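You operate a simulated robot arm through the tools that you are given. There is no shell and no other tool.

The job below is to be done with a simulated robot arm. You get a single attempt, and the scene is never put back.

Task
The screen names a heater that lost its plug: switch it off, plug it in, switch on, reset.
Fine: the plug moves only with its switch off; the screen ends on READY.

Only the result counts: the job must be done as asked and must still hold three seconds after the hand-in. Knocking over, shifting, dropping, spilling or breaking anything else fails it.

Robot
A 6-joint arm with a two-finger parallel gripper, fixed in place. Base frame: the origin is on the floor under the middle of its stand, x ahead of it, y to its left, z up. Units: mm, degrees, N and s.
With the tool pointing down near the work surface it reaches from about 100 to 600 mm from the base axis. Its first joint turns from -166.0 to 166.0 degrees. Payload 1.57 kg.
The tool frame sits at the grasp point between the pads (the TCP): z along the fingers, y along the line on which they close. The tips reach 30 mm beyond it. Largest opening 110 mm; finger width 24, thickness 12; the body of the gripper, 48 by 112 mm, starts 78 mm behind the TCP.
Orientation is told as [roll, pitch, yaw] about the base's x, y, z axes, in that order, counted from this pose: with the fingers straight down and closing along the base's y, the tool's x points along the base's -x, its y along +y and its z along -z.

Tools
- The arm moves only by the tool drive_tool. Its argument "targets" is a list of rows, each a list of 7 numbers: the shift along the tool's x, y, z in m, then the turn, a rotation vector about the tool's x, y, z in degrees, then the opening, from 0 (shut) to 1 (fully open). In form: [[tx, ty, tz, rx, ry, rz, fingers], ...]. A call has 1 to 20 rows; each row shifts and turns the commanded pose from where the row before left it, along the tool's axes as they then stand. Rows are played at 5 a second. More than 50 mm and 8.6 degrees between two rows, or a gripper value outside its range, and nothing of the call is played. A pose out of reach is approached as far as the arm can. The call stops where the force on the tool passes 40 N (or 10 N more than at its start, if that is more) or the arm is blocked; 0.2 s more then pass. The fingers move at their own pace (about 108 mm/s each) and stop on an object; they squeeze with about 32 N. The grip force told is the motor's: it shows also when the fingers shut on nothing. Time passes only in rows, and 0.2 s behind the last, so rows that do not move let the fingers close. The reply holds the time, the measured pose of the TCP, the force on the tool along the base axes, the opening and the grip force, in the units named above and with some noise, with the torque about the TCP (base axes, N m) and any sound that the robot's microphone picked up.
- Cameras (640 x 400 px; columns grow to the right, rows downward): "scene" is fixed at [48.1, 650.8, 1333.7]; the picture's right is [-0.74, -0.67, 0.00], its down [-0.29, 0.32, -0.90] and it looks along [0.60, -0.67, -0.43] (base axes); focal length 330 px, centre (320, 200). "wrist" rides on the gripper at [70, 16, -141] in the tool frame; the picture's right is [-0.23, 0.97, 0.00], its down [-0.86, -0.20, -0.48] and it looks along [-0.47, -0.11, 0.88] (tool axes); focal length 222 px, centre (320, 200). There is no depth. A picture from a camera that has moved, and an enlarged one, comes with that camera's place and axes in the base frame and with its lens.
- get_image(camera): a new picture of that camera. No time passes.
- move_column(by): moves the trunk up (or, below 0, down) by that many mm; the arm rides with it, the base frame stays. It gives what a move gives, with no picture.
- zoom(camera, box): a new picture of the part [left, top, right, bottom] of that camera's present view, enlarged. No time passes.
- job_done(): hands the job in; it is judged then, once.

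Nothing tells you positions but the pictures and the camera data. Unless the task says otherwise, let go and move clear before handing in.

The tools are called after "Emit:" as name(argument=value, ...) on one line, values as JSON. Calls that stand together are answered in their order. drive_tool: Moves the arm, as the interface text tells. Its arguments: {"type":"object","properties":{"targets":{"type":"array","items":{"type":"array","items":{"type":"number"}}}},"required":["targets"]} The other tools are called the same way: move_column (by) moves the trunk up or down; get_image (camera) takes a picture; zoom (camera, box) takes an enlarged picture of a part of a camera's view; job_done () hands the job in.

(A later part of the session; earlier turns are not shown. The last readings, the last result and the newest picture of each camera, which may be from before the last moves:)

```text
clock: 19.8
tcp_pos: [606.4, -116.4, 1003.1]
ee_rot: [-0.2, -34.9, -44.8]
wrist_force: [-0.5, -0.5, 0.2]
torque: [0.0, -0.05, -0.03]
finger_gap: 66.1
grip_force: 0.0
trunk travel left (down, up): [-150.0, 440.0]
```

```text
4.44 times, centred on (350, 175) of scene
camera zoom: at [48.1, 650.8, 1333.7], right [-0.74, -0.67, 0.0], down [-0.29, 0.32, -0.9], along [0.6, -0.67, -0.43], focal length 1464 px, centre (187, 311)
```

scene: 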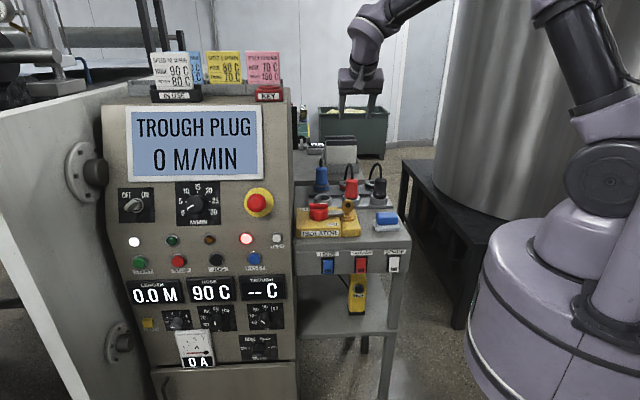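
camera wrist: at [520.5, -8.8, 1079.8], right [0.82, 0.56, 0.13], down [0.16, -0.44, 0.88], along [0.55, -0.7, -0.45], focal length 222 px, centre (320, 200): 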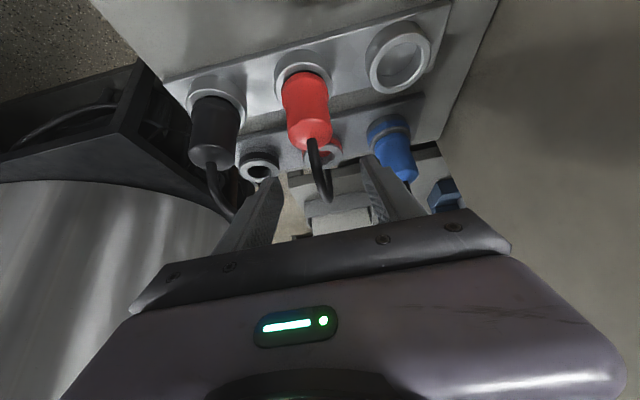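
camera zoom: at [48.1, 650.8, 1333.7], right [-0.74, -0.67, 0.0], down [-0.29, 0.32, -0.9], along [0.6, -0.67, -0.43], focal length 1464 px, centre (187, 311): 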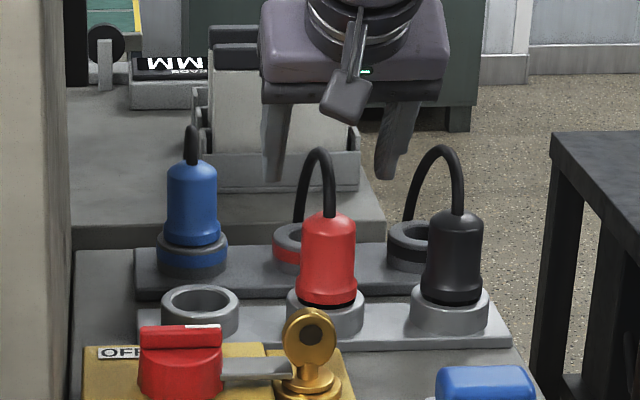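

Centring looks good (TCP u 346.5, n -511). Going straight down to z≈935 so the pads sit on the plug's cylinder.

Emit:
drive_tool(targets=[[0.0097, 0, 0.0139, 0, 0, 0, 0.6], [0.0097, 0, 0.0139, 0, 0, 0, 0.6], [0.0097, 0, 0.0139, 0, 0, 0, 0.6], [0.0097, 0, 0.0139, 0, 0, 0, 0.6], [0, 0, 0, 0, 0, 0, 0.6]])

Emit:
get_image(camera="wrist")

Emit:
zoom(camera="scene", box=[300, 130, 400, 220])

```text
clock: 21.0
tcp_pos: [606.9, -117.9, 935.9]
ee_rot: [-0.2, -34.9, -44.7]
wrist_force: [0.5, -0.5, 0.7]
torque: [0.01, -0.03, 0.02]
finger_gap: 65.8
grip_force: 0.0
trunk travel left (down, up): [-150.0, 440.0]
```

```text
taken
camera wrist: at [520.5, -8.9, 1012.2], right [0.82, 0.56, 0.13], down [0.16, -0.44, 0.88], along [0.55, -0.7, -0.45], focal length 222 px, centre (320, 200)
```

wrist: 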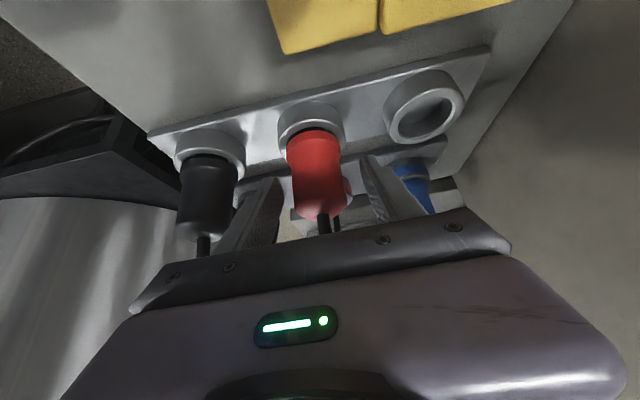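

```text
4.44 times, centred on (350, 175) of scene
camera zoom: at [48.1, 650.8, 1333.7], right [-0.74, -0.67, 0.0], down [-0.29, 0.32, -0.9], along [0.6, -0.67, -0.43], focal length 1464 px, centre (187, 311)
```

zoom: 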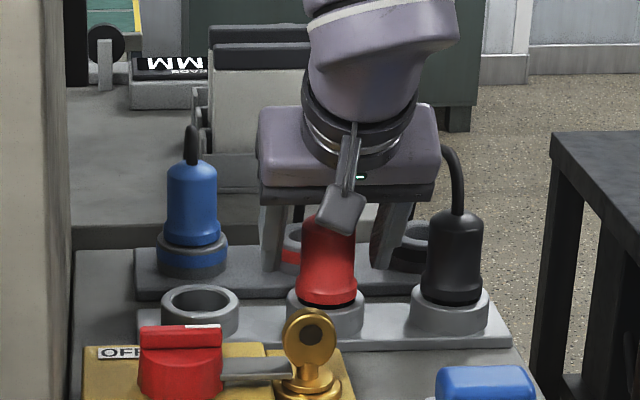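

The fingers straddle the plug with no contact force. Closing now.

Emit:
drive_tool(targets=[[0, 0, 0, 0, 0, 0, 0.4], [0, 0, 0, 0, 0, 0, 0], [0, 0, 0, 0, 0, 0, 0], [0, 0, 0, 0, 0, 0, 0]])

Emit:
get_image(camera="wrist")

Emit:
zoom(camera="scene", box=[300, 130, 400, 220])

```text
clock: 22.0
tcp_pos: [606.5, -116.7, 936.7]
ee_rot: [-0.2, -34.9, -44.7]
wrist_force: [-0.2, -0.4, 0.6]
torque: [0.0, -0.04, 0.02]
finger_gap: 36.9
grip_force: 31.9
trunk travel left (down, up): [-150.0, 440.0]
```

```text
taken
camera wrist: at [520.5, -8.9, 1012.4], right [0.82, 0.56, 0.13], down [0.16, -0.44, 0.88], along [0.55, -0.7, -0.45], focal length 222 px, centre (320, 200)
```

wrist: 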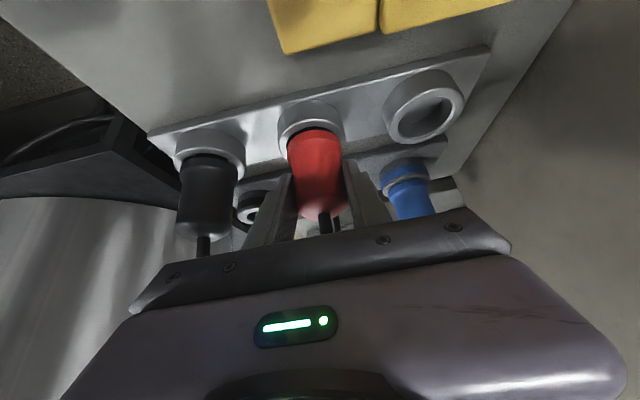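

```text
4.44 times, centred on (350, 175) of scene
camera zoom: at [48.1, 650.8, 1333.7], right [-0.74, -0.67, 0.0], down [-0.29, 0.32, -0.9], along [0.6, -0.67, -0.43], focal length 1464 px, centre (187, 311)
```

zoom: 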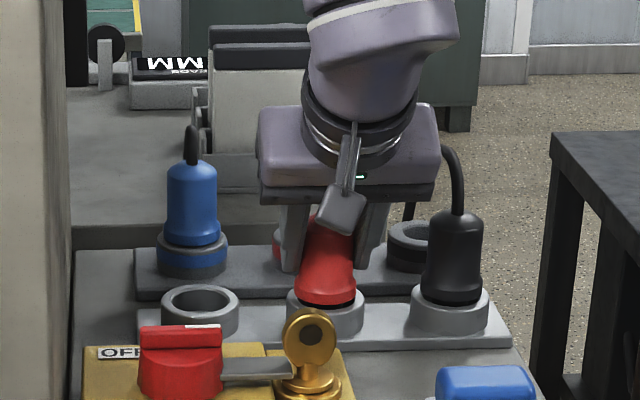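

Gripped at 36.9 mm with 32 N. Now lifting straight up in small steps.

Emit:
drive_tool(targets=[[-0.0029, 0, -0.0041, 0, 0, 0, 0], [-0.0029, 0, -0.0041, 0, 0, 0, 0], [-0.0029, 0, -0.0041, 0, 0, 0, 0], [-0.0029, 0, -0.0041, 0, 0, 0, 0]])

Emit:
zoom(camera="scene", box=[300, 130, 400, 220])

Emit:
get_image(camera="wrist")

```text
clock: 23.0
tcp_pos: [607.3, -118.3, 956.9]
ee_rot: [-0.2, -34.9, -44.7]
wrist_force: [-0.5, -0.6, -1.6]
torque: [0.03, -0.01, 0.01]
finger_gap: 37.0
grip_force: 32.0
trunk travel left (down, up): [-150.0, 440.0]
```

```text
4.44 times, centred on (350, 175) of scene
camera zoom: at [48.1, 650.8, 1333.7], right [-0.74, -0.67, 0.0], down [-0.29, 0.32, -0.9], along [0.6, -0.67, -0.43], focal length 1464 px, centre (187, 311)
```

zoom: 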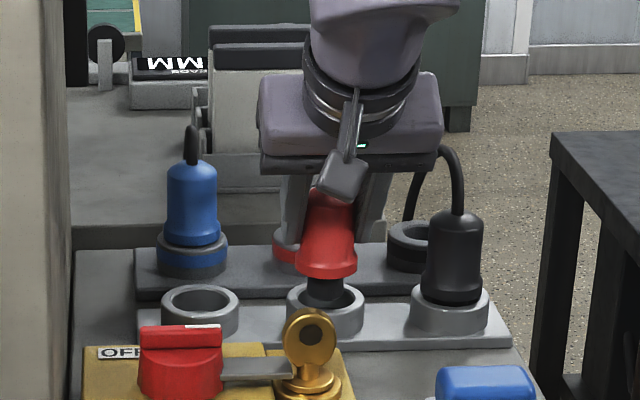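

```text
taken
camera wrist: at [520.8, -9.4, 1032.6], right [0.82, 0.56, 0.13], down [0.16, -0.44, 0.88], along [0.55, -0.7, -0.45], focal length 222 px, centre (320, 200)
```

wrist: 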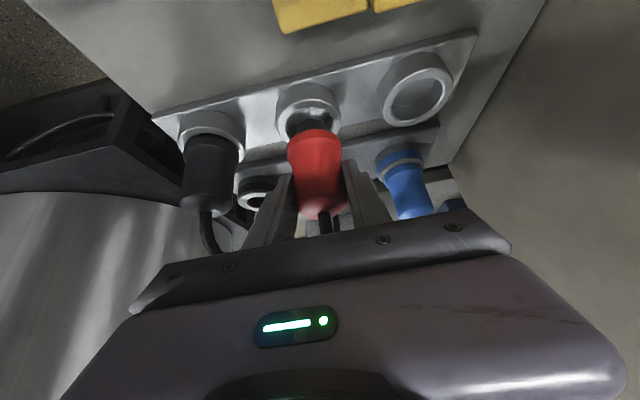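

The plug comes up freely, with a dark nose below its flange. I'll lift about 50 mm more to clear everything.

Emit:
drive_tool(targets=[[-0.0058, 0, -0.0082, 0, 0, 0, 0], [-0.0058, 0, -0.0082, 0, 0, 0, 0], [-0.0058, 0, -0.0082, 0, 0, 0, 0], [-0.0058, 0, -0.0082, 0, 0, 0, 0], [-0.0058, 0, -0.0082, 0, 0, 0, 0], [0, 0, 0, 0, 0, 0, 0]])

Emit:
zoom(camera="scene", box=[300, 130, 400, 220])

Emit:
get_image(camera="wrist")

Emit:
zoom(camera="wrist", box=[200, 60, 420, 240])

```text
clock: 24.4
tcp_pos: [607.2, -117.3, 1007.7]
ee_rot: [-0.1, -34.8, -44.8]
wrist_force: [-0.7, -0.8, -1.3]
torque: [-0.01, 0.0, 0.02]
finger_gap: 36.9
grip_force: 32.0
trunk travel left (down, up): [-150.0, 440.0]
```

```text
4.44 times, centred on (350, 175) of scene
camera zoom: at [48.1, 650.8, 1333.7], right [-0.74, -0.67, 0.0], down [-0.29, 0.32, -0.9], along [0.6, -0.67, -0.43], focal length 1464 px, centre (187, 311)
```

zoom: 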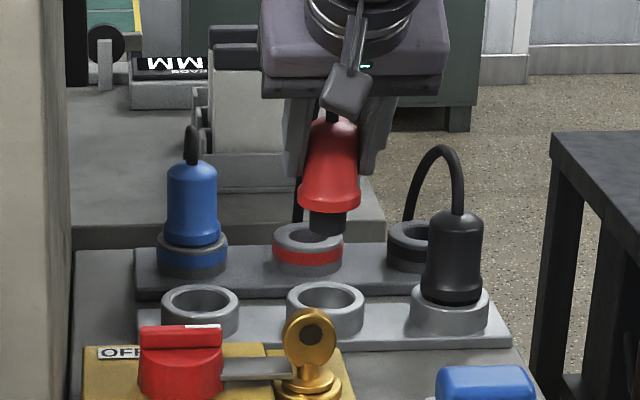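

```text
taken
camera wrist: at [521.1, -9.3, 1083.1], right [0.82, 0.56, 0.13], down [0.16, -0.44, 0.88], along [0.55, -0.7, -0.45], focal length 222 px, centre (320, 200)
```

wrist: 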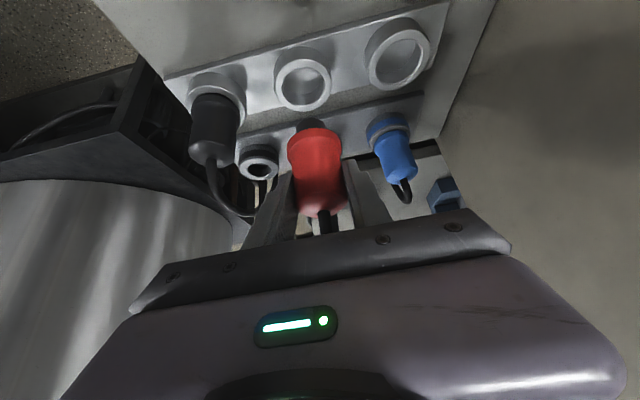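

```text
2.22 times, centred on (310, 150) of wrist
camera zoom: at [521.1, -9.3, 1083.1], right [0.82, 0.56, 0.13], down [0.16, -0.44, 0.88], along [0.55, -0.7, -0.45], focal length 494 px, centre (342, 311)
```

zoom: 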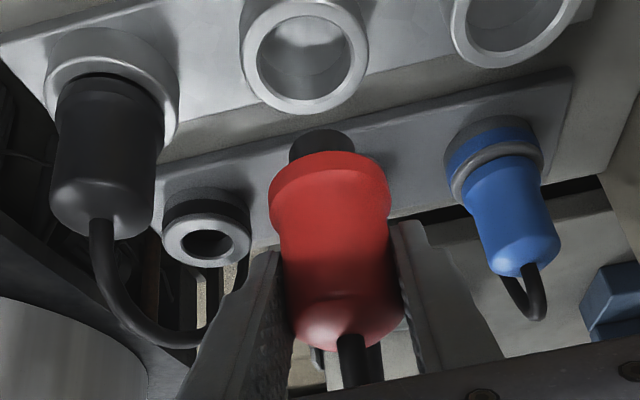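

The plug is clear, with its nose about 40 mm above the sockets, and the live ring is fully visible behind it. I'll carry it back about 96 mm at this height and compare nose and hole from both cameras.

Emit:
drive_tool(targets=[[-0.0158, 0, 0.011, 0, 0, 0, 0], [-0.0158, 0, 0.011, 0, 0, 0, 0], [-0.0158, 0, 0.011, 0, 0, 0, 0], [-0.0158, 0, 0.011, 0, 0, 0, 0], [-0.0158, 0, 0.011, 0, 0, 0, 0], [0, 0, 0, 0, 0, 0, 0]])

Emit:
get_image(camera="wrist")

Emit:
zoom(camera="scene", box=[310, 140, 390, 200])

Emit:
zoom(camera="wrist", box=[200, 60, 420, 240])

```text
clock: 25.8
tcp_pos: [676.2, -186.0, 1006.4]
ee_rot: [-0.2, -34.9, -44.6]
wrist_force: [-0.2, -0.1, -1.7]
torque: [-0.02, 0.0, -0.03]
finger_gap: 37.2
grip_force: 32.2
trunk travel left (down, up): [-150.0, 440.0]
```

```text
taken
camera wrist: at [589.9, -77.7, 1082.7], right [0.82, 0.56, 0.13], down [0.16, -0.44, 0.88], along [0.55, -0.7, -0.45], focal length 222 px, centre (320, 200)
```

wrist: 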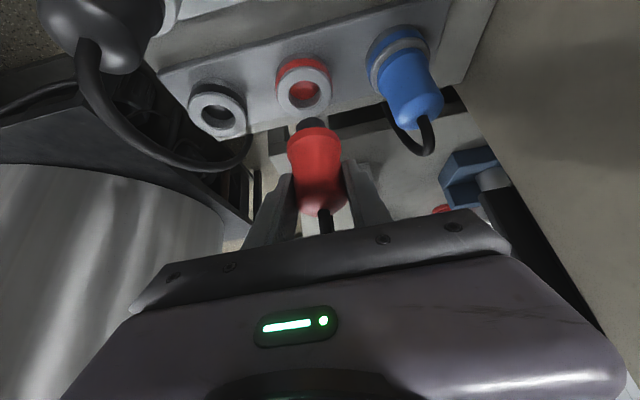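

```text
6.67 times, centred on (350, 170) of scene
camera zoom: at [48.1, 650.8, 1333.7], right [-0.74, -0.67, 0.0], down [-0.29, 0.32, -0.9], along [0.6, -0.67, -0.43], focal length 2197 px, centre (120, 400)
```

zoom: 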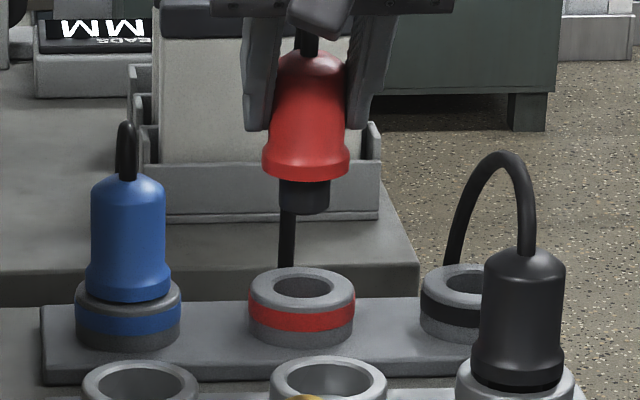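

```text
2.22 times, centred on (310, 150) of wrist
camera zoom: at [589.9, -77.7, 1082.7], right [0.82, 0.56, 0.13], down [0.16, -0.44, 0.88], along [0.55, -0.7, -0.45], focal length 494 px, centre (342, 311)
```

zoom: 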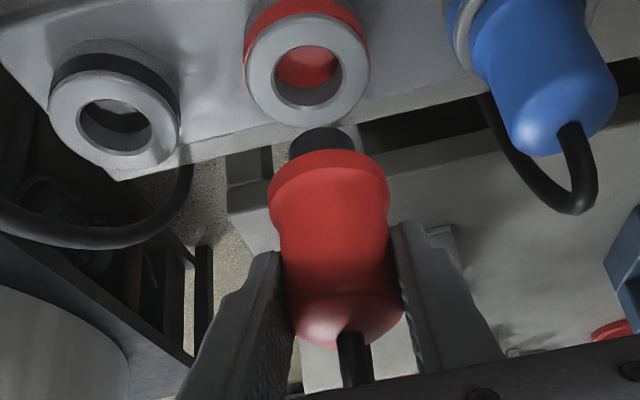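

Emit:
zoom(camera="scene", box=[335, 155, 365, 195])

Emit:
zoom(camera="wrist", box=[270, 50, 360, 150])

```text
10.00 times, centred on (350, 175) of scene
camera zoom: at [48.1, 650.8, 1333.7], right [-0.74, -0.67, 0.0], down [-0.29, 0.32, -0.9], along [0.6, -0.67, -0.43], focal length 3295 px, centre (20, 450)
```

zoom: 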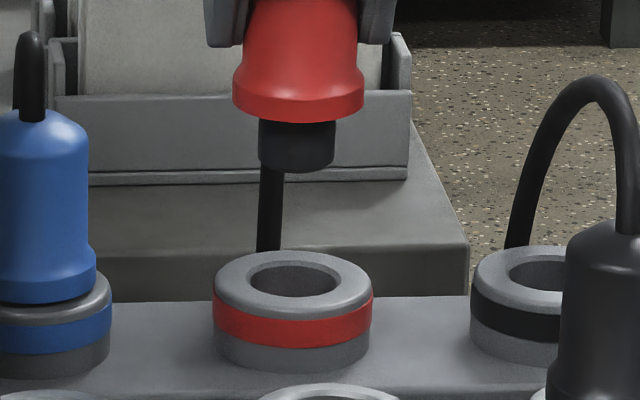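

```text
4.00 times, centred on (315, 100) of wrist
camera zoom: at [589.9, -77.7, 1082.7], right [0.82, 0.56, 0.13], down [0.16, -0.44, 0.88], along [0.55, -0.7, -0.45], focal length 888 px, centre (340, 600)
```

zoom: 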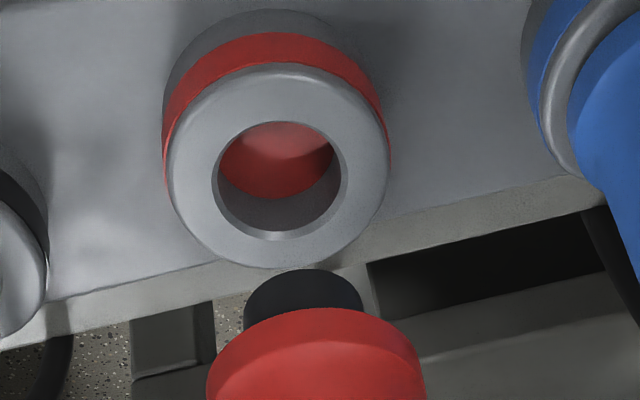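

From both cameras the nose is about 0.9 mm too far in +u and 1.7 mm short in -n relative to the hole. I'll correct that and go down to just above the ring for a second look.

Emit:
drive_tool(targets=[[-0.0014, -0.0009, 0.00097, 0, 0, 0, 0], [0.0067, 0, 0.0096, 0, 0, 0, 0], [0.0067, 0, 0.0096, 0, 0, 0, 0], [0.0067, 0, 0.0096, 0, 0, 0, 0], [0, 0, 0, 0, 0, 0, 0]])

Emit:
zoom(camera="scene", box=[335, 155, 365, 195])

Emit:
zoom(camera="wrist", box=[270, 70, 360, 170])

Emit:
get_image(camera="wrist")

```text
clock: 27.0
tcp_pos: [676.0, -187.1, 970.5]
ee_rot: [-0.1, -34.9, -44.7]
wrist_force: [1.2, 0.2, -2.0]
torque: [0.02, -0.01, 0.01]
finger_gap: 36.9
grip_force: 31.8
trunk travel left (down, up): [-150.0, 440.0]
```

```text
10.00 times, centred on (350, 175) of scene
camera zoom: at [48.1, 650.8, 1333.7], right [-0.74, -0.67, 0.0], down [-0.29, 0.32, -0.9], along [0.6, -0.67, -0.43], focal length 3295 px, centre (20, 450)
```

zoom: 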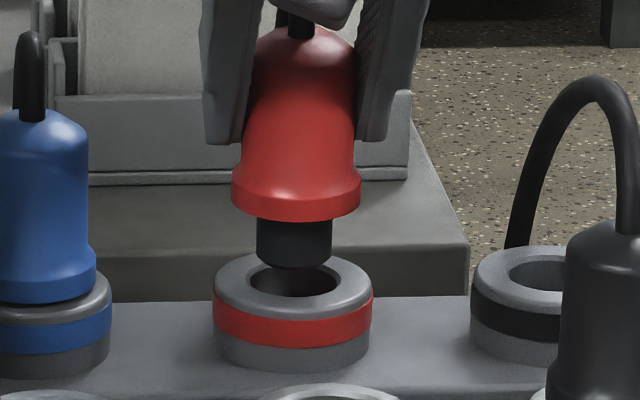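

```text
4.00 times, centred on (315, 120) of wrist
camera zoom: at [590.2, -79.0, 1047.8], right [0.82, 0.56, 0.13], down [0.16, -0.44, 0.88], along [0.55, -0.7, -0.45], focal length 888 px, centre (340, 520)
```

zoom: 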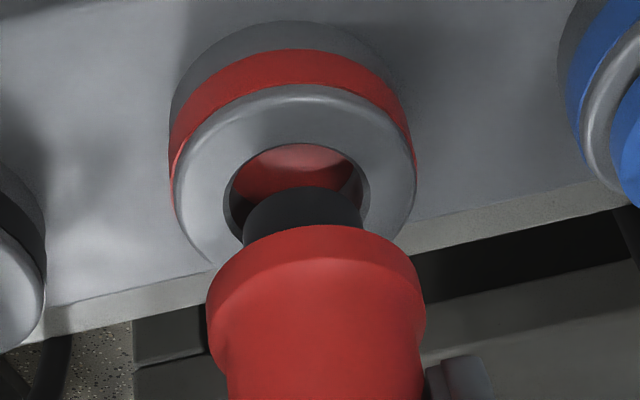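

```text
taken
camera wrist: at [590.2, -79.0, 1047.8], right [0.82, 0.56, 0.13], down [0.16, -0.44, 0.88], along [0.55, -0.7, -0.45], focal length 222 px, centre (320, 200)
```

wrist: 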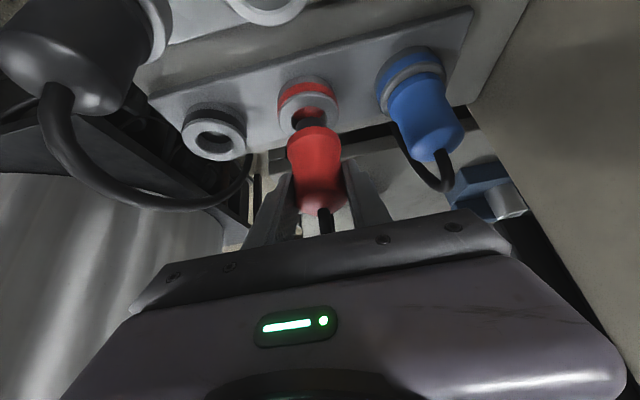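

The nose sits about 10 mm above the ring, lined up to within about 1.5 mm. I'll make a tiny correction and start inserting slowly, watching the force.

Emit:
drive_tool(targets=[[-0.0009, -0.0004, 0.0006, 0, 0, 0, 0], [0.0023, 0, 0.0033, 0, 0, 0, 0], [0.0023, 0, 0.0033, 0, 0, 0, 0], [0.0023, 0, 0.0033, 0, 0, 0, 0], [0.0017, 0, 0.0025, 0, 0, 0, 0]])

Emit:
zoom(camera="scene", box=[335, 155, 365, 195])

Emit:
zoom(camera="wrist", box=[270, 70, 360, 170])

```text
clock: 28.2
tcp_pos: [676.7, -188.6, 955.8]
ee_rot: [-0.2, -34.9, -44.7]
wrist_force: [0.4, -0.2, -1.5]
torque: [0.02, 0.03, 0.02]
finger_gap: 36.9
grip_force: 32.2
trunk travel left (down, up): [-150.0, 440.0]
```

```text
10.00 times, centred on (350, 175) of scene
camera zoom: at [48.1, 650.8, 1333.7], right [-0.74, -0.67, 0.0], down [-0.29, 0.32, -0.9], along [0.6, -0.67, -0.43], focal length 3295 px, centre (20, 450)
```

zoom: 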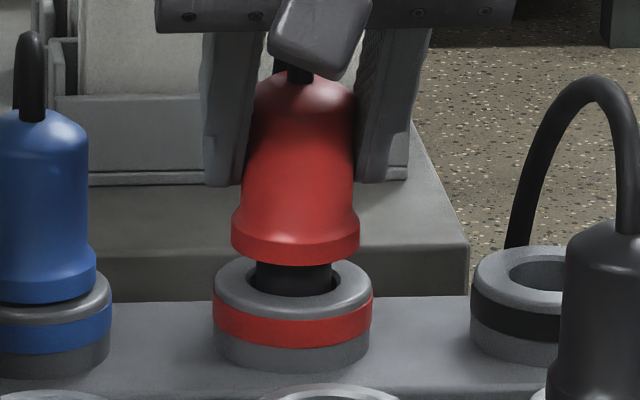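

```text
4.00 times, centred on (315, 120) of wrist
camera zoom: at [590.6, -80.0, 1032.3], right [0.82, 0.56, 0.13], down [0.16, -0.44, 0.88], along [0.55, -0.7, -0.45], focal length 888 px, centre (340, 520)
```

zoom: 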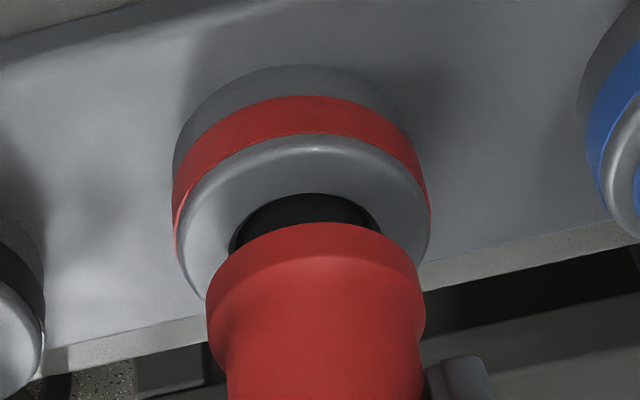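

The nose is inside the hole, centred and with no force. Continuing down in small steps towards the seat.

Emit:
drive_tool(targets=[[0.0017, 0, 0.0025, 0, 0, 0, 0], [0.0017, 0, 0.0025, 0, 0, 0, 0], [0.0017, 0, 0.0025, 0, 0, 0, 0], [0.0017, 0, 0.0025, 0, 0, 0, 0]])

Emit:
zoom(camera="scene", box=[335, 155, 365, 195])

```text
clock: 29.2
tcp_pos: [675.9, -188.8, 945.1]
ee_rot: [-0.2, -35.0, -44.8]
wrist_force: [-0.2, 0.6, 1.1]
torque: [0.05, -0.04, 0.03]
finger_gap: 37.0
grip_force: 31.3
trunk travel left (down, up): [-150.0, 440.0]
```

```text
10.00 times, centred on (350, 175) of scene
camera zoom: at [48.1, 650.8, 1333.7], right [-0.74, -0.67, 0.0], down [-0.29, 0.32, -0.9], along [0.6, -0.67, -0.43], focal length 3295 px, centre (20, 450)
```

zoom: 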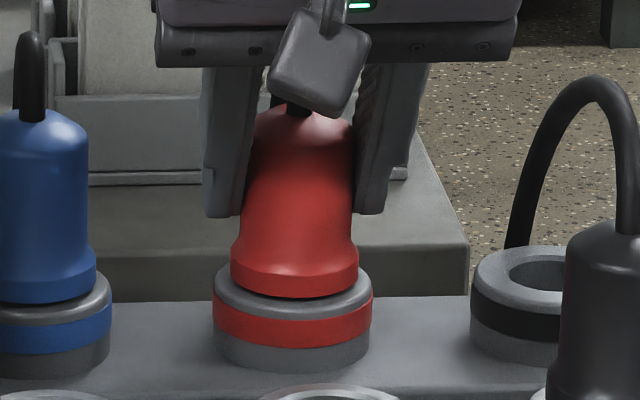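

Emit:
drive_tool(targets=[[0.0006, 0, 0.0008, 0, 0, 0, 0], [0.0006, 0, 0.0008, 0, 0, 0, 0], [0.0006, 0, 0.0008, 0, 0, 0, 0]])

Emit:
zoom(camera="scene", box=[335, 155, 365, 195])

Emit:
zoom(camera="scene", box=[310, 155, 340, 195])

Emit:
get_image(camera="wrist")

```text
clock: 30.0
tcp_pos: [676.3, -188.7, 944.6]
ee_rot: [0.0, -35.1, -44.6]
wrist_force: [4.3, -1.2, 18.7]
torque: [-0.01, -0.32, 0.03]
finger_gap: 37.1
grip_force: 32.0
trunk travel left (down, up): [-150.0, 440.0]
```

```text
10.00 times, centred on (350, 175) of scene
camera zoom: at [48.1, 650.8, 1333.7], right [-0.74, -0.67, 0.0], down [-0.29, 0.32, -0.9], along [0.6, -0.67, -0.43], focal length 3295 px, centre (20, 450)
```

zoom: 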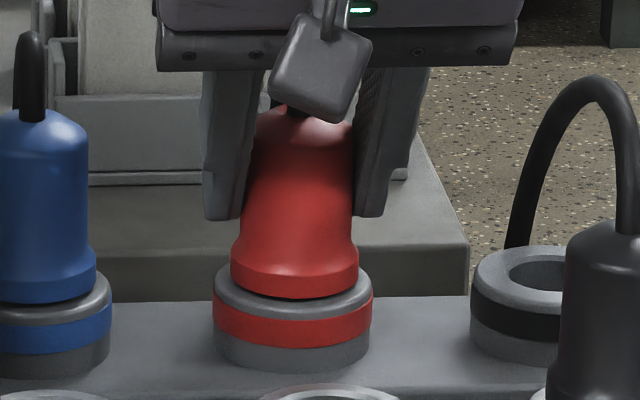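

```text
10.00 times, centred on (325, 175) of scene
camera zoom: at [48.1, 650.8, 1333.7], right [-0.74, -0.67, 0.0], down [-0.29, 0.32, -0.9], along [0.6, -0.67, -0.43], focal length 3295 px, centre (270, 450)
```

zoom: 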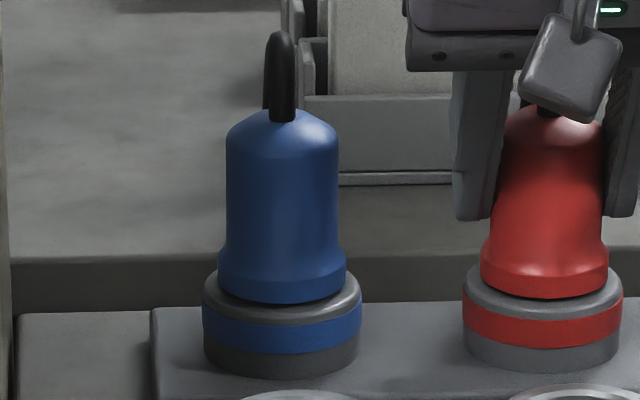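

```text
taken
camera wrist: at [589.9, -80.1, 1019.5], right [0.82, 0.56, 0.13], down [0.16, -0.44, 0.88], along [0.55, -0.7, -0.45], focal length 222 px, centre (320, 200)
```

wrist: 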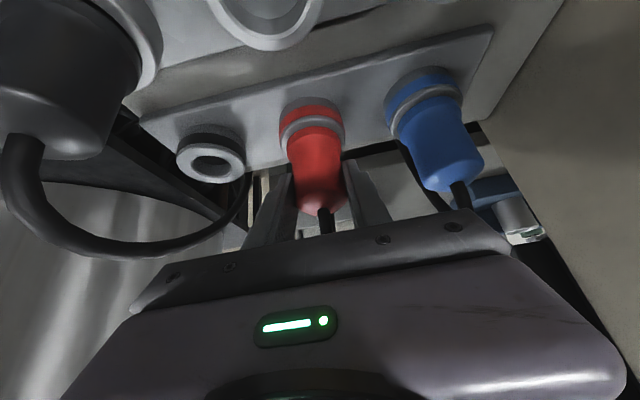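

The plug bottoms out with about 19 N, and its flange sits at the same height on its ring as the blue plug's. Releasing it now and checking that it stays seated.

Emit:
drive_tool(targets=[[0, 0, 0, 0, 0, 0, 0.5], [0, 0, 0, 0, 0, 0, 0.6], [0, 0, 0, 0, 0, 0, 0.6]])

Emit:
zoom(camera="scene", box=[320, 155, 360, 195])

Emit:
get_image(camera="wrist")

```text
clock: 30.8
tcp_pos: [675.7, -188.6, 940.7]
ee_rot: [-0.2, -35.0, -44.7]
wrist_force: [-0.3, -0.9, -0.4]
torque: [0.0, -0.01, -0.03]
finger_gap: 66.3
grip_force: 0.1
trunk travel left (down, up): [-150.0, 440.0]
```

```text
10.00 times, centred on (340, 175) of scene
camera zoom: at [48.1, 650.8, 1333.7], right [-0.74, -0.67, 0.0], down [-0.29, 0.32, -0.9], along [0.6, -0.67, -0.43], focal length 3295 px, centre (120, 450)
```

zoom: 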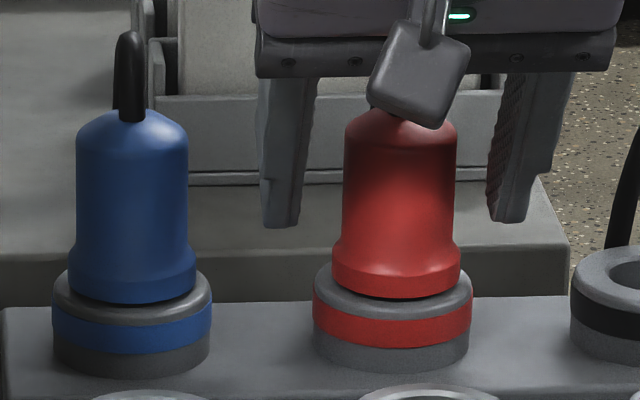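

```text
taken
camera wrist: at [590.3, -80.1, 1017.6], right [0.82, 0.56, 0.13], down [0.16, -0.44, 0.88], along [0.55, -0.7, -0.45], focal length 222 px, centre (320, 200)
```

wrist: 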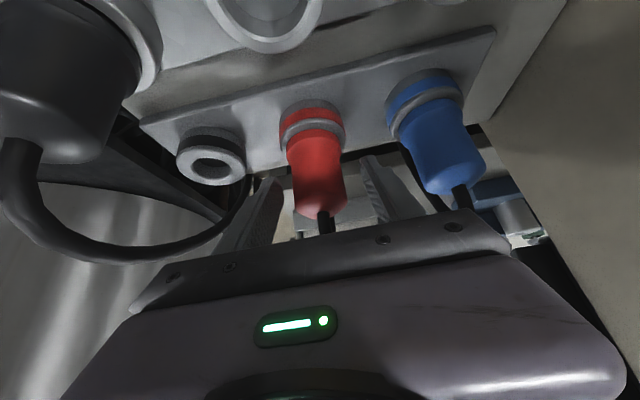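

The plug stands upright and matches the blue one. Lifting straight up, clear of it, then looking at the display.

Emit:
drive_tool(targets=[[-0.0057, 0, -0.0082, 0, 0, 0, 0.6], [-0.0114, 0, -0.0164, 0, 0, 0, 0.6], [-0.0172, 0, -0.0246, 0, 0, 0, 0.6], [-0.0229, 0, -0.0328, 0, 0, 0, 0.6], [-0.0229, 0, -0.0328, 0, 0, 0, 0.6], [-0.0229, 0, -0.0328, 0, 0, 0, 0.6], [-0.0229, 0, -0.0328, 0, 0, 0, 0.6]])

Emit:
get_image(camera="scene")

Emit:
zoom(camera="scene", box=[300, 150, 400, 210])

```text
clock: 32.4
tcp_pos: [677.2, -187.8, 1162.8]
ee_rot: [-0.3, -34.8, -44.6]
wrist_force: [-0.5, 0.2, 0.6]
torque: [0.01, 0.01, -0.02]
finger_gap: 65.9
grip_force: 0.0
trunk travel left (down, up): [-150.0, 440.0]
```

```text
taken
```

scene: 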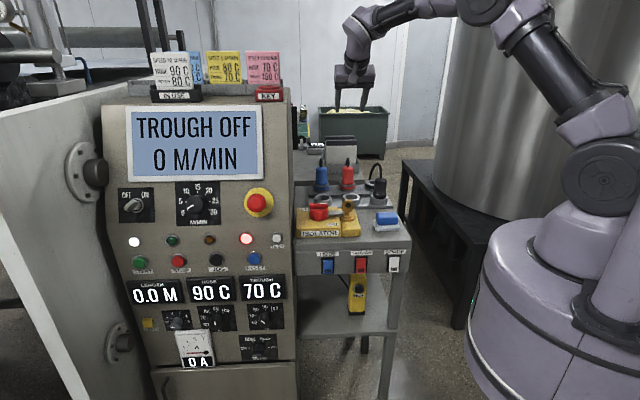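

```text
6.40 times, centred on (350, 180) of scene
camera zoom: at [48.1, 650.8, 1333.7], right [-0.74, -0.67, 0.0], down [-0.29, 0.32, -0.9], along [0.6, -0.67, -0.43], focal length 2109 px, centre (128, 328)
```

zoom: 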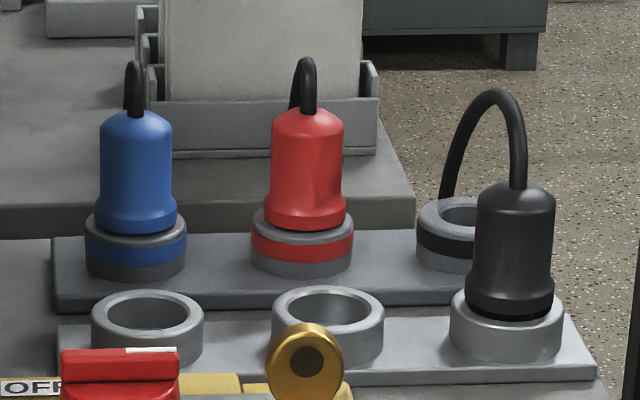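

The screen now says "TROUGH OFF" and the trough readout shows 70 C, so the plug is recognised. Next I return to the front of the stand to press the lower (ON) half of the TROUGH rocker.

Emit:
drive_tool(targets=[[0.0369, 0, -0.0257, 0.23, 0, 0.33, 0.6], [0.0369, 0, -0.0257, 0, 0, 0, 0.6], [0.0369, 0, -0.0257, 0, 0, 0, 0.6], [0.0369, 0, -0.0257, 0, 0, 0, 0.6], [0.0369, 0, -0.0257, 0, 0, 0, 0.3], [0.0369, 0, -0.0257, 0, 0, 0, 0], [0.0369, 0, -0.0257, 0, 0, 0, 0], [0.0369, 0, -0.0257, 0, 0, 0, 0], [0.0369, 0, -0.0257, 0, 0, 0, 0], [0, 0, 0, 0, -8.4, 0, 0], [0, 0, 0, 0, -8.4, 0, 0], [0, 0, 0, 0, -8.4, 0, 0], [0, 0, 0, 0, 0, 0, 0]])

```text
clock: 35.2
tcp_pos: [391.7, 99.1, 1161.7]
ee_rot: [-0.3, -60.3, -44.9]
wrist_force: [-0.5, 0.2, -0.3]
torque: [0.0, 0.0, 0.0]
finger_gap: 0.2
grip_force: 21.4
trunk travel left (down, up): [-150.0, 440.0]
```

Emit:
drive_tool(targets=[[0.0368, -0.0002, 0.021, 0, 0, 0, 0], [0.0368, -0.0002, 0.021, 0, 0, 0, 0], [0.0368, -0.0002, 0.021, 0, 0, 0, 0], [0.0368, -0.0002, 0.021, 0, 0, 0, 0], [0.0368, -0.0002, 0.021, 0, 0, 0, 0], [0.0368, -0.0002, 0.021, 0, 0, 0, 0], [0.0368, -0.0002, 0.021, 0, 0, 0, 0], [0.0368, 0, 0.021, 0, 0, 0, 0], [0.0368, 0, 0.021, 0, 0, 0, 0], [0, 0, 0, 0, 0, 0, 0]])

Emit:
get_image(camera="wrist")

Emit:
zoom(camera="wrist", box=[220, 60, 440, 200])

Emit:
get_image(camera="scene")

```text
clock: 37.4
tcp_pos: [388.5, 98.0, 779.1]
ee_rot: [-0.2, -60.1, -45.1]
wrist_force: [-0.2, -0.1, 0.1]
torque: [0.03, 0.0, 0.01]
finger_gap: 0.3
grip_force: 21.6
trunk travel left (down, up): [-150.0, 440.0]
```

```text
taken
camera wrist: at [290.5, 219.9, 789.1], right [0.77, 0.61, 0.2], down [-0.13, -0.15, 0.98], along [0.62, -0.78, -0.03], focal length 222 px, centre (320, 200)
```

wrist: 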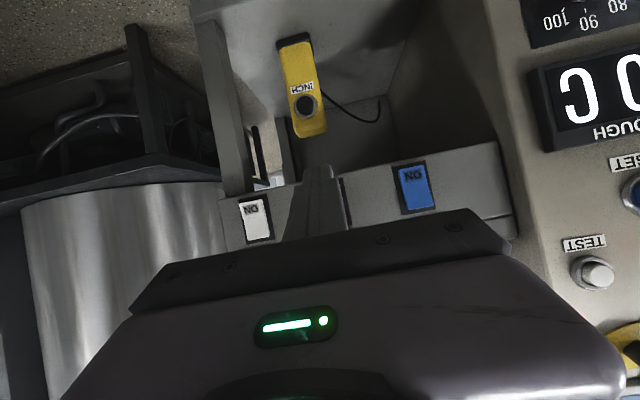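

```text
2.86 times, centred on (330, 130) of wrist
camera zoom: at [290.5, 219.9, 789.1], right [0.77, 0.61, 0.2], down [-0.13, -0.15, 0.98], along [0.62, -0.78, -0.03], focal length 635 px, centre (291, 400)
```

zoom: 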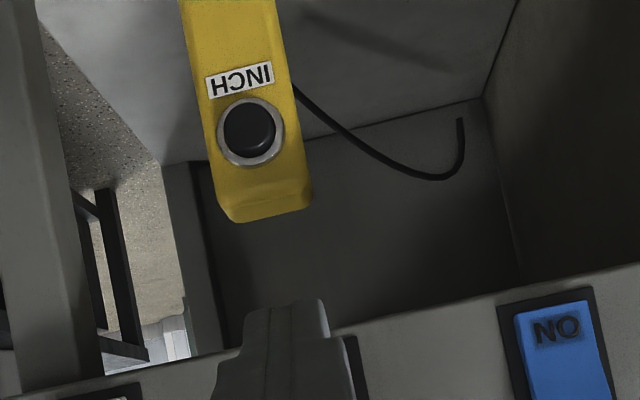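

```text
taken
```

scene: 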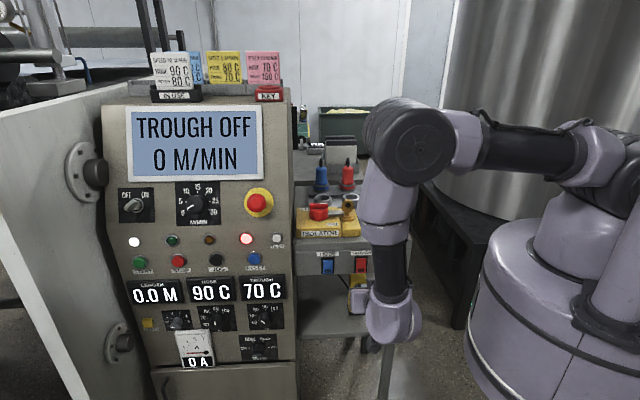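

The tip is level with the rocker's lower half and the INCH pendant is well behind and below. Approaching and pressing.

Emit:
drive_tool(targets=[[-0.005, 0.0015, 0.00866, 0, 0, 0, 0], [-0.005, 0, 0.00866, 0, 0, 0, 0], [-0.005, 0, 0.00866, 0, 0, 0, 0], [-0.0025, 0, 0.00433, 0, 0, 0, 0], [0, 0, 0, 0, 0, 0, 0]])

Emit:
zoom(camera="scene", box=[310, 245, 410, 285])

Emit:
zoom(camera="wrist", box=[220, 60, 440, 200])

```text
clock: 38.6
tcp_pos: [414.9, 73.3, 780.3]
ee_rot: [-0.3, -60.1, -45.1]
wrist_force: [-0.4, -0.1, 1.1]
torque: [-0.01, -0.02, 0.02]
finger_gap: 0.0
grip_force: 21.4
trunk travel left (down, up): [-150.0, 440.0]
```

```text
6.40 times, centred on (360, 265) of scene
camera zoom: at [48.1, 650.8, 1333.7], right [-0.74, -0.67, 0.0], down [-0.29, 0.32, -0.9], along [0.6, -0.67, -0.43], focal length 2109 px, centre (64, -216)
```

zoom: 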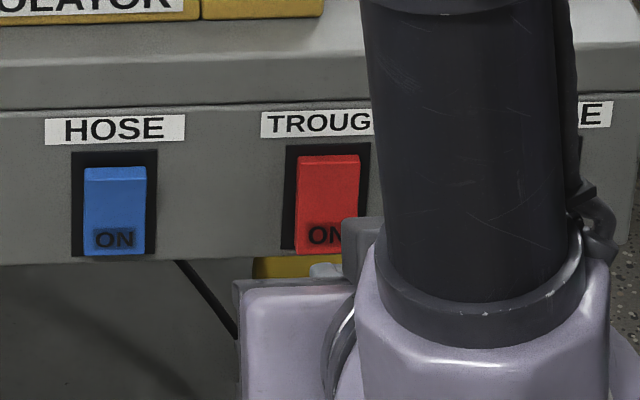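

```text
2.86 times, centred on (330, 130) of wrist
camera zoom: at [315.9, 196.0, 789.7], right [0.77, 0.61, 0.19], down [-0.13, -0.15, 0.98], along [0.62, -0.78, -0.03], focal length 635 px, centre (291, 400)
```

zoom: 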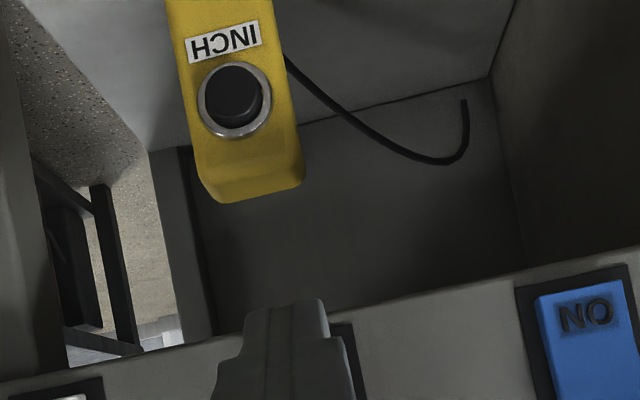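

Emit:
drive_tool(targets=[[-0.001, 0, 0.00173, 0, 0, 0, 0], [-0.001, 0, 0.00173, 0, 0, 0, 0], [-0.001, 0, 0.00173, 0, 0, 0, 0], [-0.001, 0, 0.00173, 0, 0, 0, 0], [-0.001, 0, 0.00173, 0, 0, 0, 0], [-0.001, 0, 0.00173, 0, 0, 0, 0], [-0.001, 0, 0.00173, 0, 0, 0, 0], [-0.001, 0, 0.00173, 0, 0, 0, 0]])

Emit:
get_image(camera="scene")

Emit:
zoom(camera="scene", box=[310, 245, 410, 285])

```text
clock: 40.4
tcp_pos: [425.7, 62.8, 780.0]
ee_rot: [-0.2, -60.1, -45.1]
wrist_force: [-1.9, 2.8, -0.2]
torque: [0.04, 0.03, 0.01]
finger_gap: 0.0
grip_force: 20.8
trunk travel left (down, up): [-150.0, 440.0]
```

```text
taken
```

scene: 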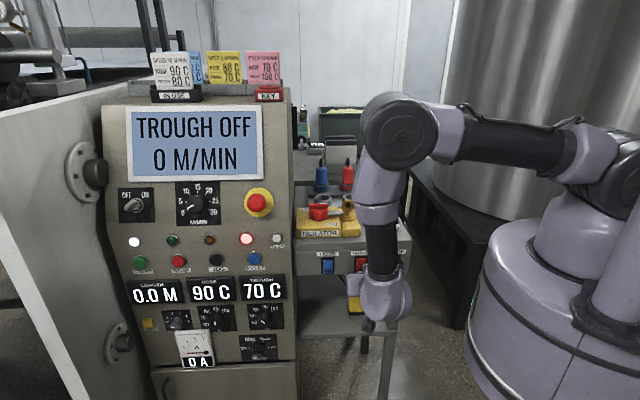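

```text
6.40 times, centred on (360, 265) of scene
camera zoom: at [48.1, 650.8, 1333.7], right [-0.74, -0.67, 0.0], down [-0.29, 0.32, -0.9], along [0.6, -0.67, -0.43], focal length 2109 px, centre (64, -216)
```

zoom: 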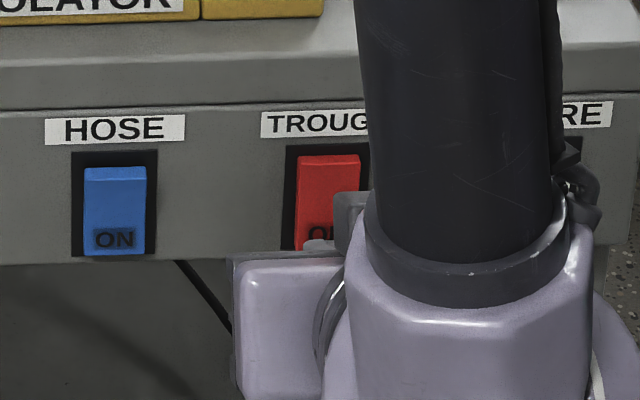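

Light contact now, about 3 N. Pressing on.

Emit:
drive_tool(targets=[[-0.001, 0, 0.00173, 0, 0, 0, 0], [-0.001, 0, 0.00173, 0, 0, 0, 0], [-0.001, 0, 0.00173, 0, 0, 0, 0], [-0.001, 0, 0.00173, 0, 0, 0, 0]])

Emit:
get_image(camera="scene")

Emit:
zoom(camera="scene", box=[310, 245, 410, 285])

```text
clock: 41.3
tcp_pos: [428.0, 59.9, 779.3]
ee_rot: [-0.6, -60.0, -44.4]
wrist_force: [-19.1, 17.8, 1.8]
torque: [0.01, 0.06, -0.06]
finger_gap: 0.1
grip_force: 21.3
trunk travel left (down, up): [-150.0, 440.0]
stopped in row 4: the force on the tool passed its limit at 45 N (the readings are from after the stop); the commanded pose is now the measured one
```

```text
taken
```

scene: 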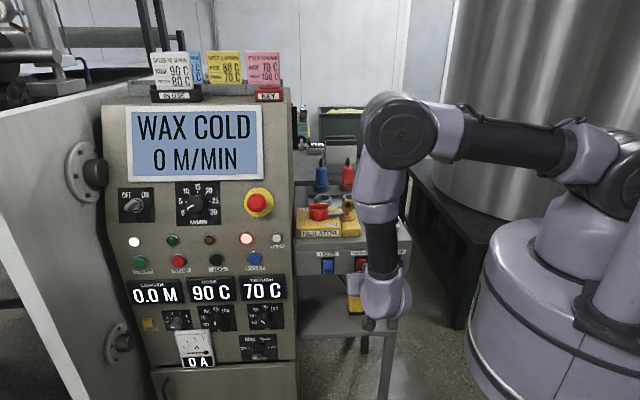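

```text
6.40 times, centred on (360, 265) of scene
camera zoom: at [48.1, 650.8, 1333.7], right [-0.74, -0.67, 0.0], down [-0.29, 0.32, -0.9], along [0.6, -0.67, -0.43], focal length 2109 px, centre (64, -216)
```

zoom: 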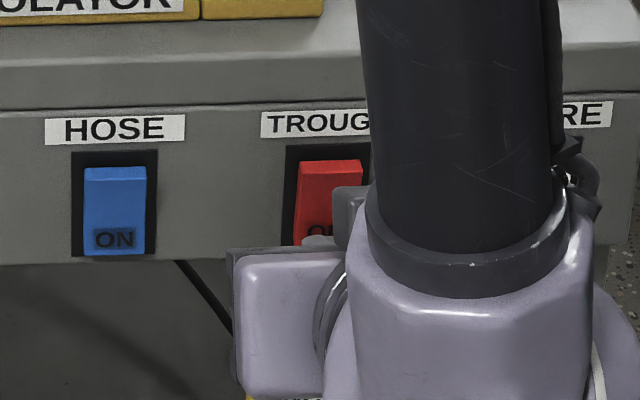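

The trough is switched ON: the screen changed to "WAX COLD" with the trough at 70 C, presumably heating towards its setpoint. I'll back off and watch the readout while getting in place for RESET.

Emit:
drive_tool(targets=[[0.005, 0, -0.00866, 0, 0, 0, 0], [0.01, 0, -0.01732, 0, 0, 0, 0], [0.015, 0, -0.026, 0, 0, 0, 0], [0.02, 0, -0.034, 0, 0, 0, 0], [-0.0368, 0, -0.021, 0, 0, 0, 0], [-0.0368, 0, -0.021, 0, 0, 0, 0], [-0.0368, 0, -0.021, 0, 0, 0, 0], [0, 0, 0, 0, 0, 0, 0]])

Emit:
get_image(camera="scene")

Emit:
get_image(camera="wrist")

Emit:
zoom(camera="scene", box=[120, 270, 300, 380])

```text
clock: 43.1
tcp_pos: [360.4, 128.8, 906.7]
ee_rot: [-0.5, -59.9, -44.6]
wrist_force: [-0.7, 0.4, -0.7]
torque: [-0.02, 0.01, 0.05]
finger_gap: 0.0
grip_force: 21.1
trunk travel left (down, up): [-150.0, 440.0]
```

```text
taken
```

scene: 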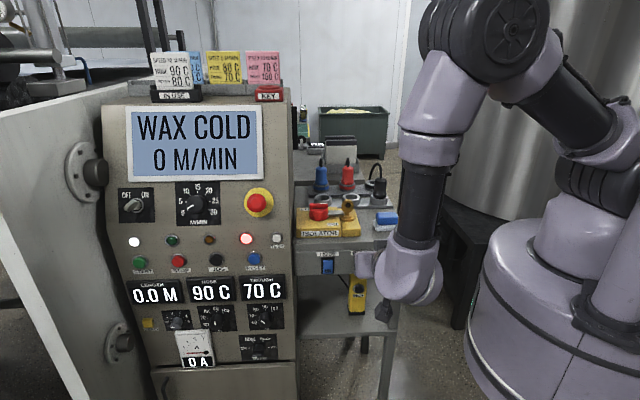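

```text
taken
camera wrist: at [261.0, 251.2, 917.2], right [0.77, 0.61, 0.19], down [-0.13, -0.15, 0.98], along [0.62, -0.78, -0.04], focal length 222 px, centre (320, 200)
```

wrist: 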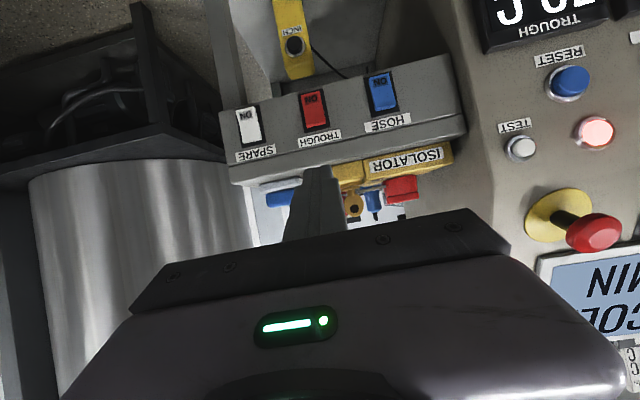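

```text
3.56 times, centred on (210, 325) of scene
camera zoom: at [48.1, 650.8, 1333.7], right [-0.74, -0.67, 0.0], down [-0.29, 0.32, -0.9], along [0.6, -0.67, -0.43], focal length 1172 px, centre (711, -244)
```

zoom: 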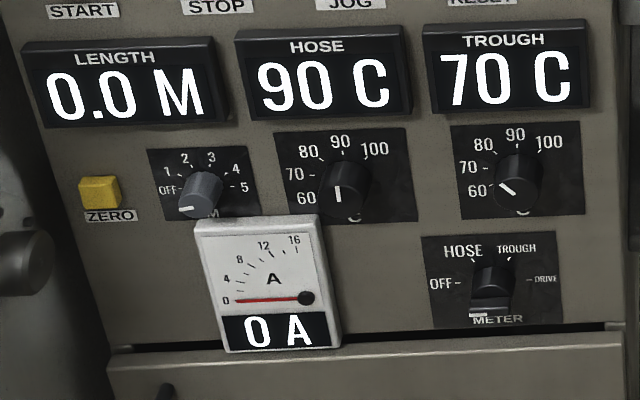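

The trough is ON at 70 C; its setpoint knob reads about 80, matching the card. RESET is at about (636,250,835) on a panel that leans back about 13°. I'll swing to a staging point in front of it and recheck.

Emit:
drive_tool(targets=[[0, 0, 0, -6.32, 0, -3.65, 0], [0, 0, 0, -6.32, 0, -3.65, 0], [0.0005, 0.0404, 0.018, 0, 0, 0, 0], [0.0005, 0.0404, 0.018, 0, 0, 0, 0], [0.0005, 0.0404, 0.018, 0, 0, 0, 0], [0.0005, 0.0404, 0.018, 0, 0, 0, 0], [0.0005, 0.0404, 0.018, 0, 0, 0, 0], [0.0005, 0.0404, 0.018, 0, 0, 0, 0], [0, 0, 0, 0, 0, 0, 0]])

Emit:
get_image(camera="wrist")

Emit:
get_image(camera="scene")

```text
clock: 45.1
tcp_pos: [563.8, 291.9, 847.1]
ee_rot: [-0.5, -59.9, -30.0]
wrist_force: [0.3, 0.3, 0.0]
torque: [0.04, -0.02, 0.01]
finger_gap: 0.1
grip_force: 21.5
trunk travel left (down, up): [-150.0, 440.0]
```

```text
taken
camera wrist: at [436.0, 385.3, 858.5], right [0.59, 0.78, 0.19], down [-0.09, -0.18, 0.98], along [0.8, -0.6, -0.04], focal length 222 px, centre (320, 200)
```

wrist: 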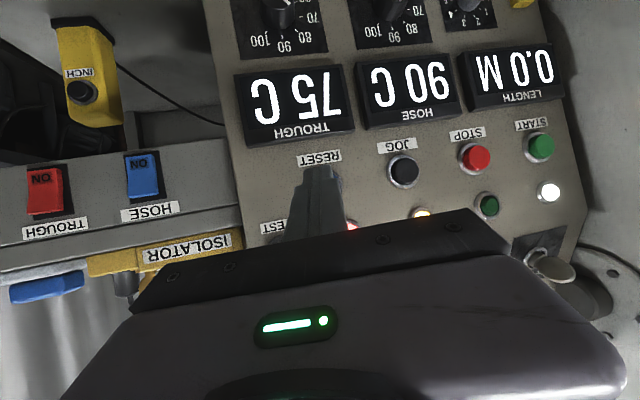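

```text
taken
```

scene: 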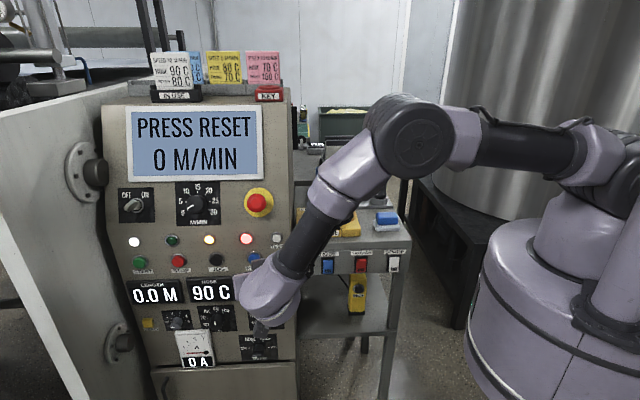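

The trough has reached 75 C and the screen now asks "PRESS RESET". The fingertip lines up with the RESET button, so I'll check the details before pushing.

Emit:
zoom(camera="wrist", box=[240, 120, 420, 240])

Emit:
zoom(camera="scene", box=[200, 220, 320, 310])

```text
3.33 times, centred on (330, 180) of wrist
camera zoom: at [436.0, 385.3, 858.5], right [0.59, 0.78, 0.19], down [-0.09, -0.18, 0.98], along [0.8, -0.6, -0.04], focal length 740 px, centre (287, 267)
```

zoom: 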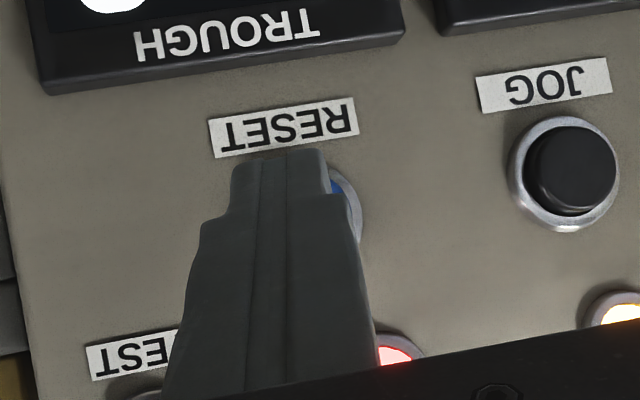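

```text
4.44 times, centred on (260, 265) of scene
camera zoom: at [48.1, 650.8, 1333.7], right [-0.74, -0.67, 0.0], down [-0.29, 0.32, -0.9], along [0.6, -0.67, -0.43], focal length 1464 px, centre (587, -89)
```

zoom: 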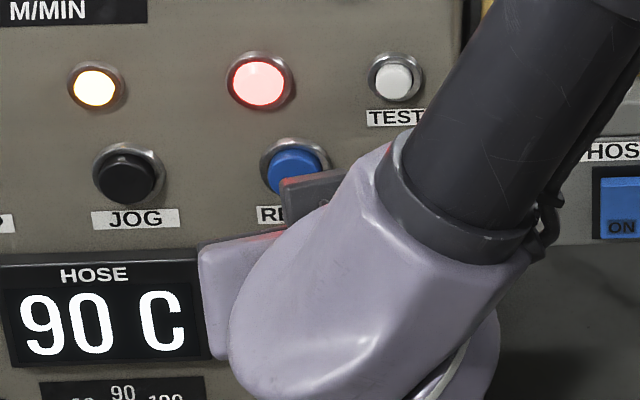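

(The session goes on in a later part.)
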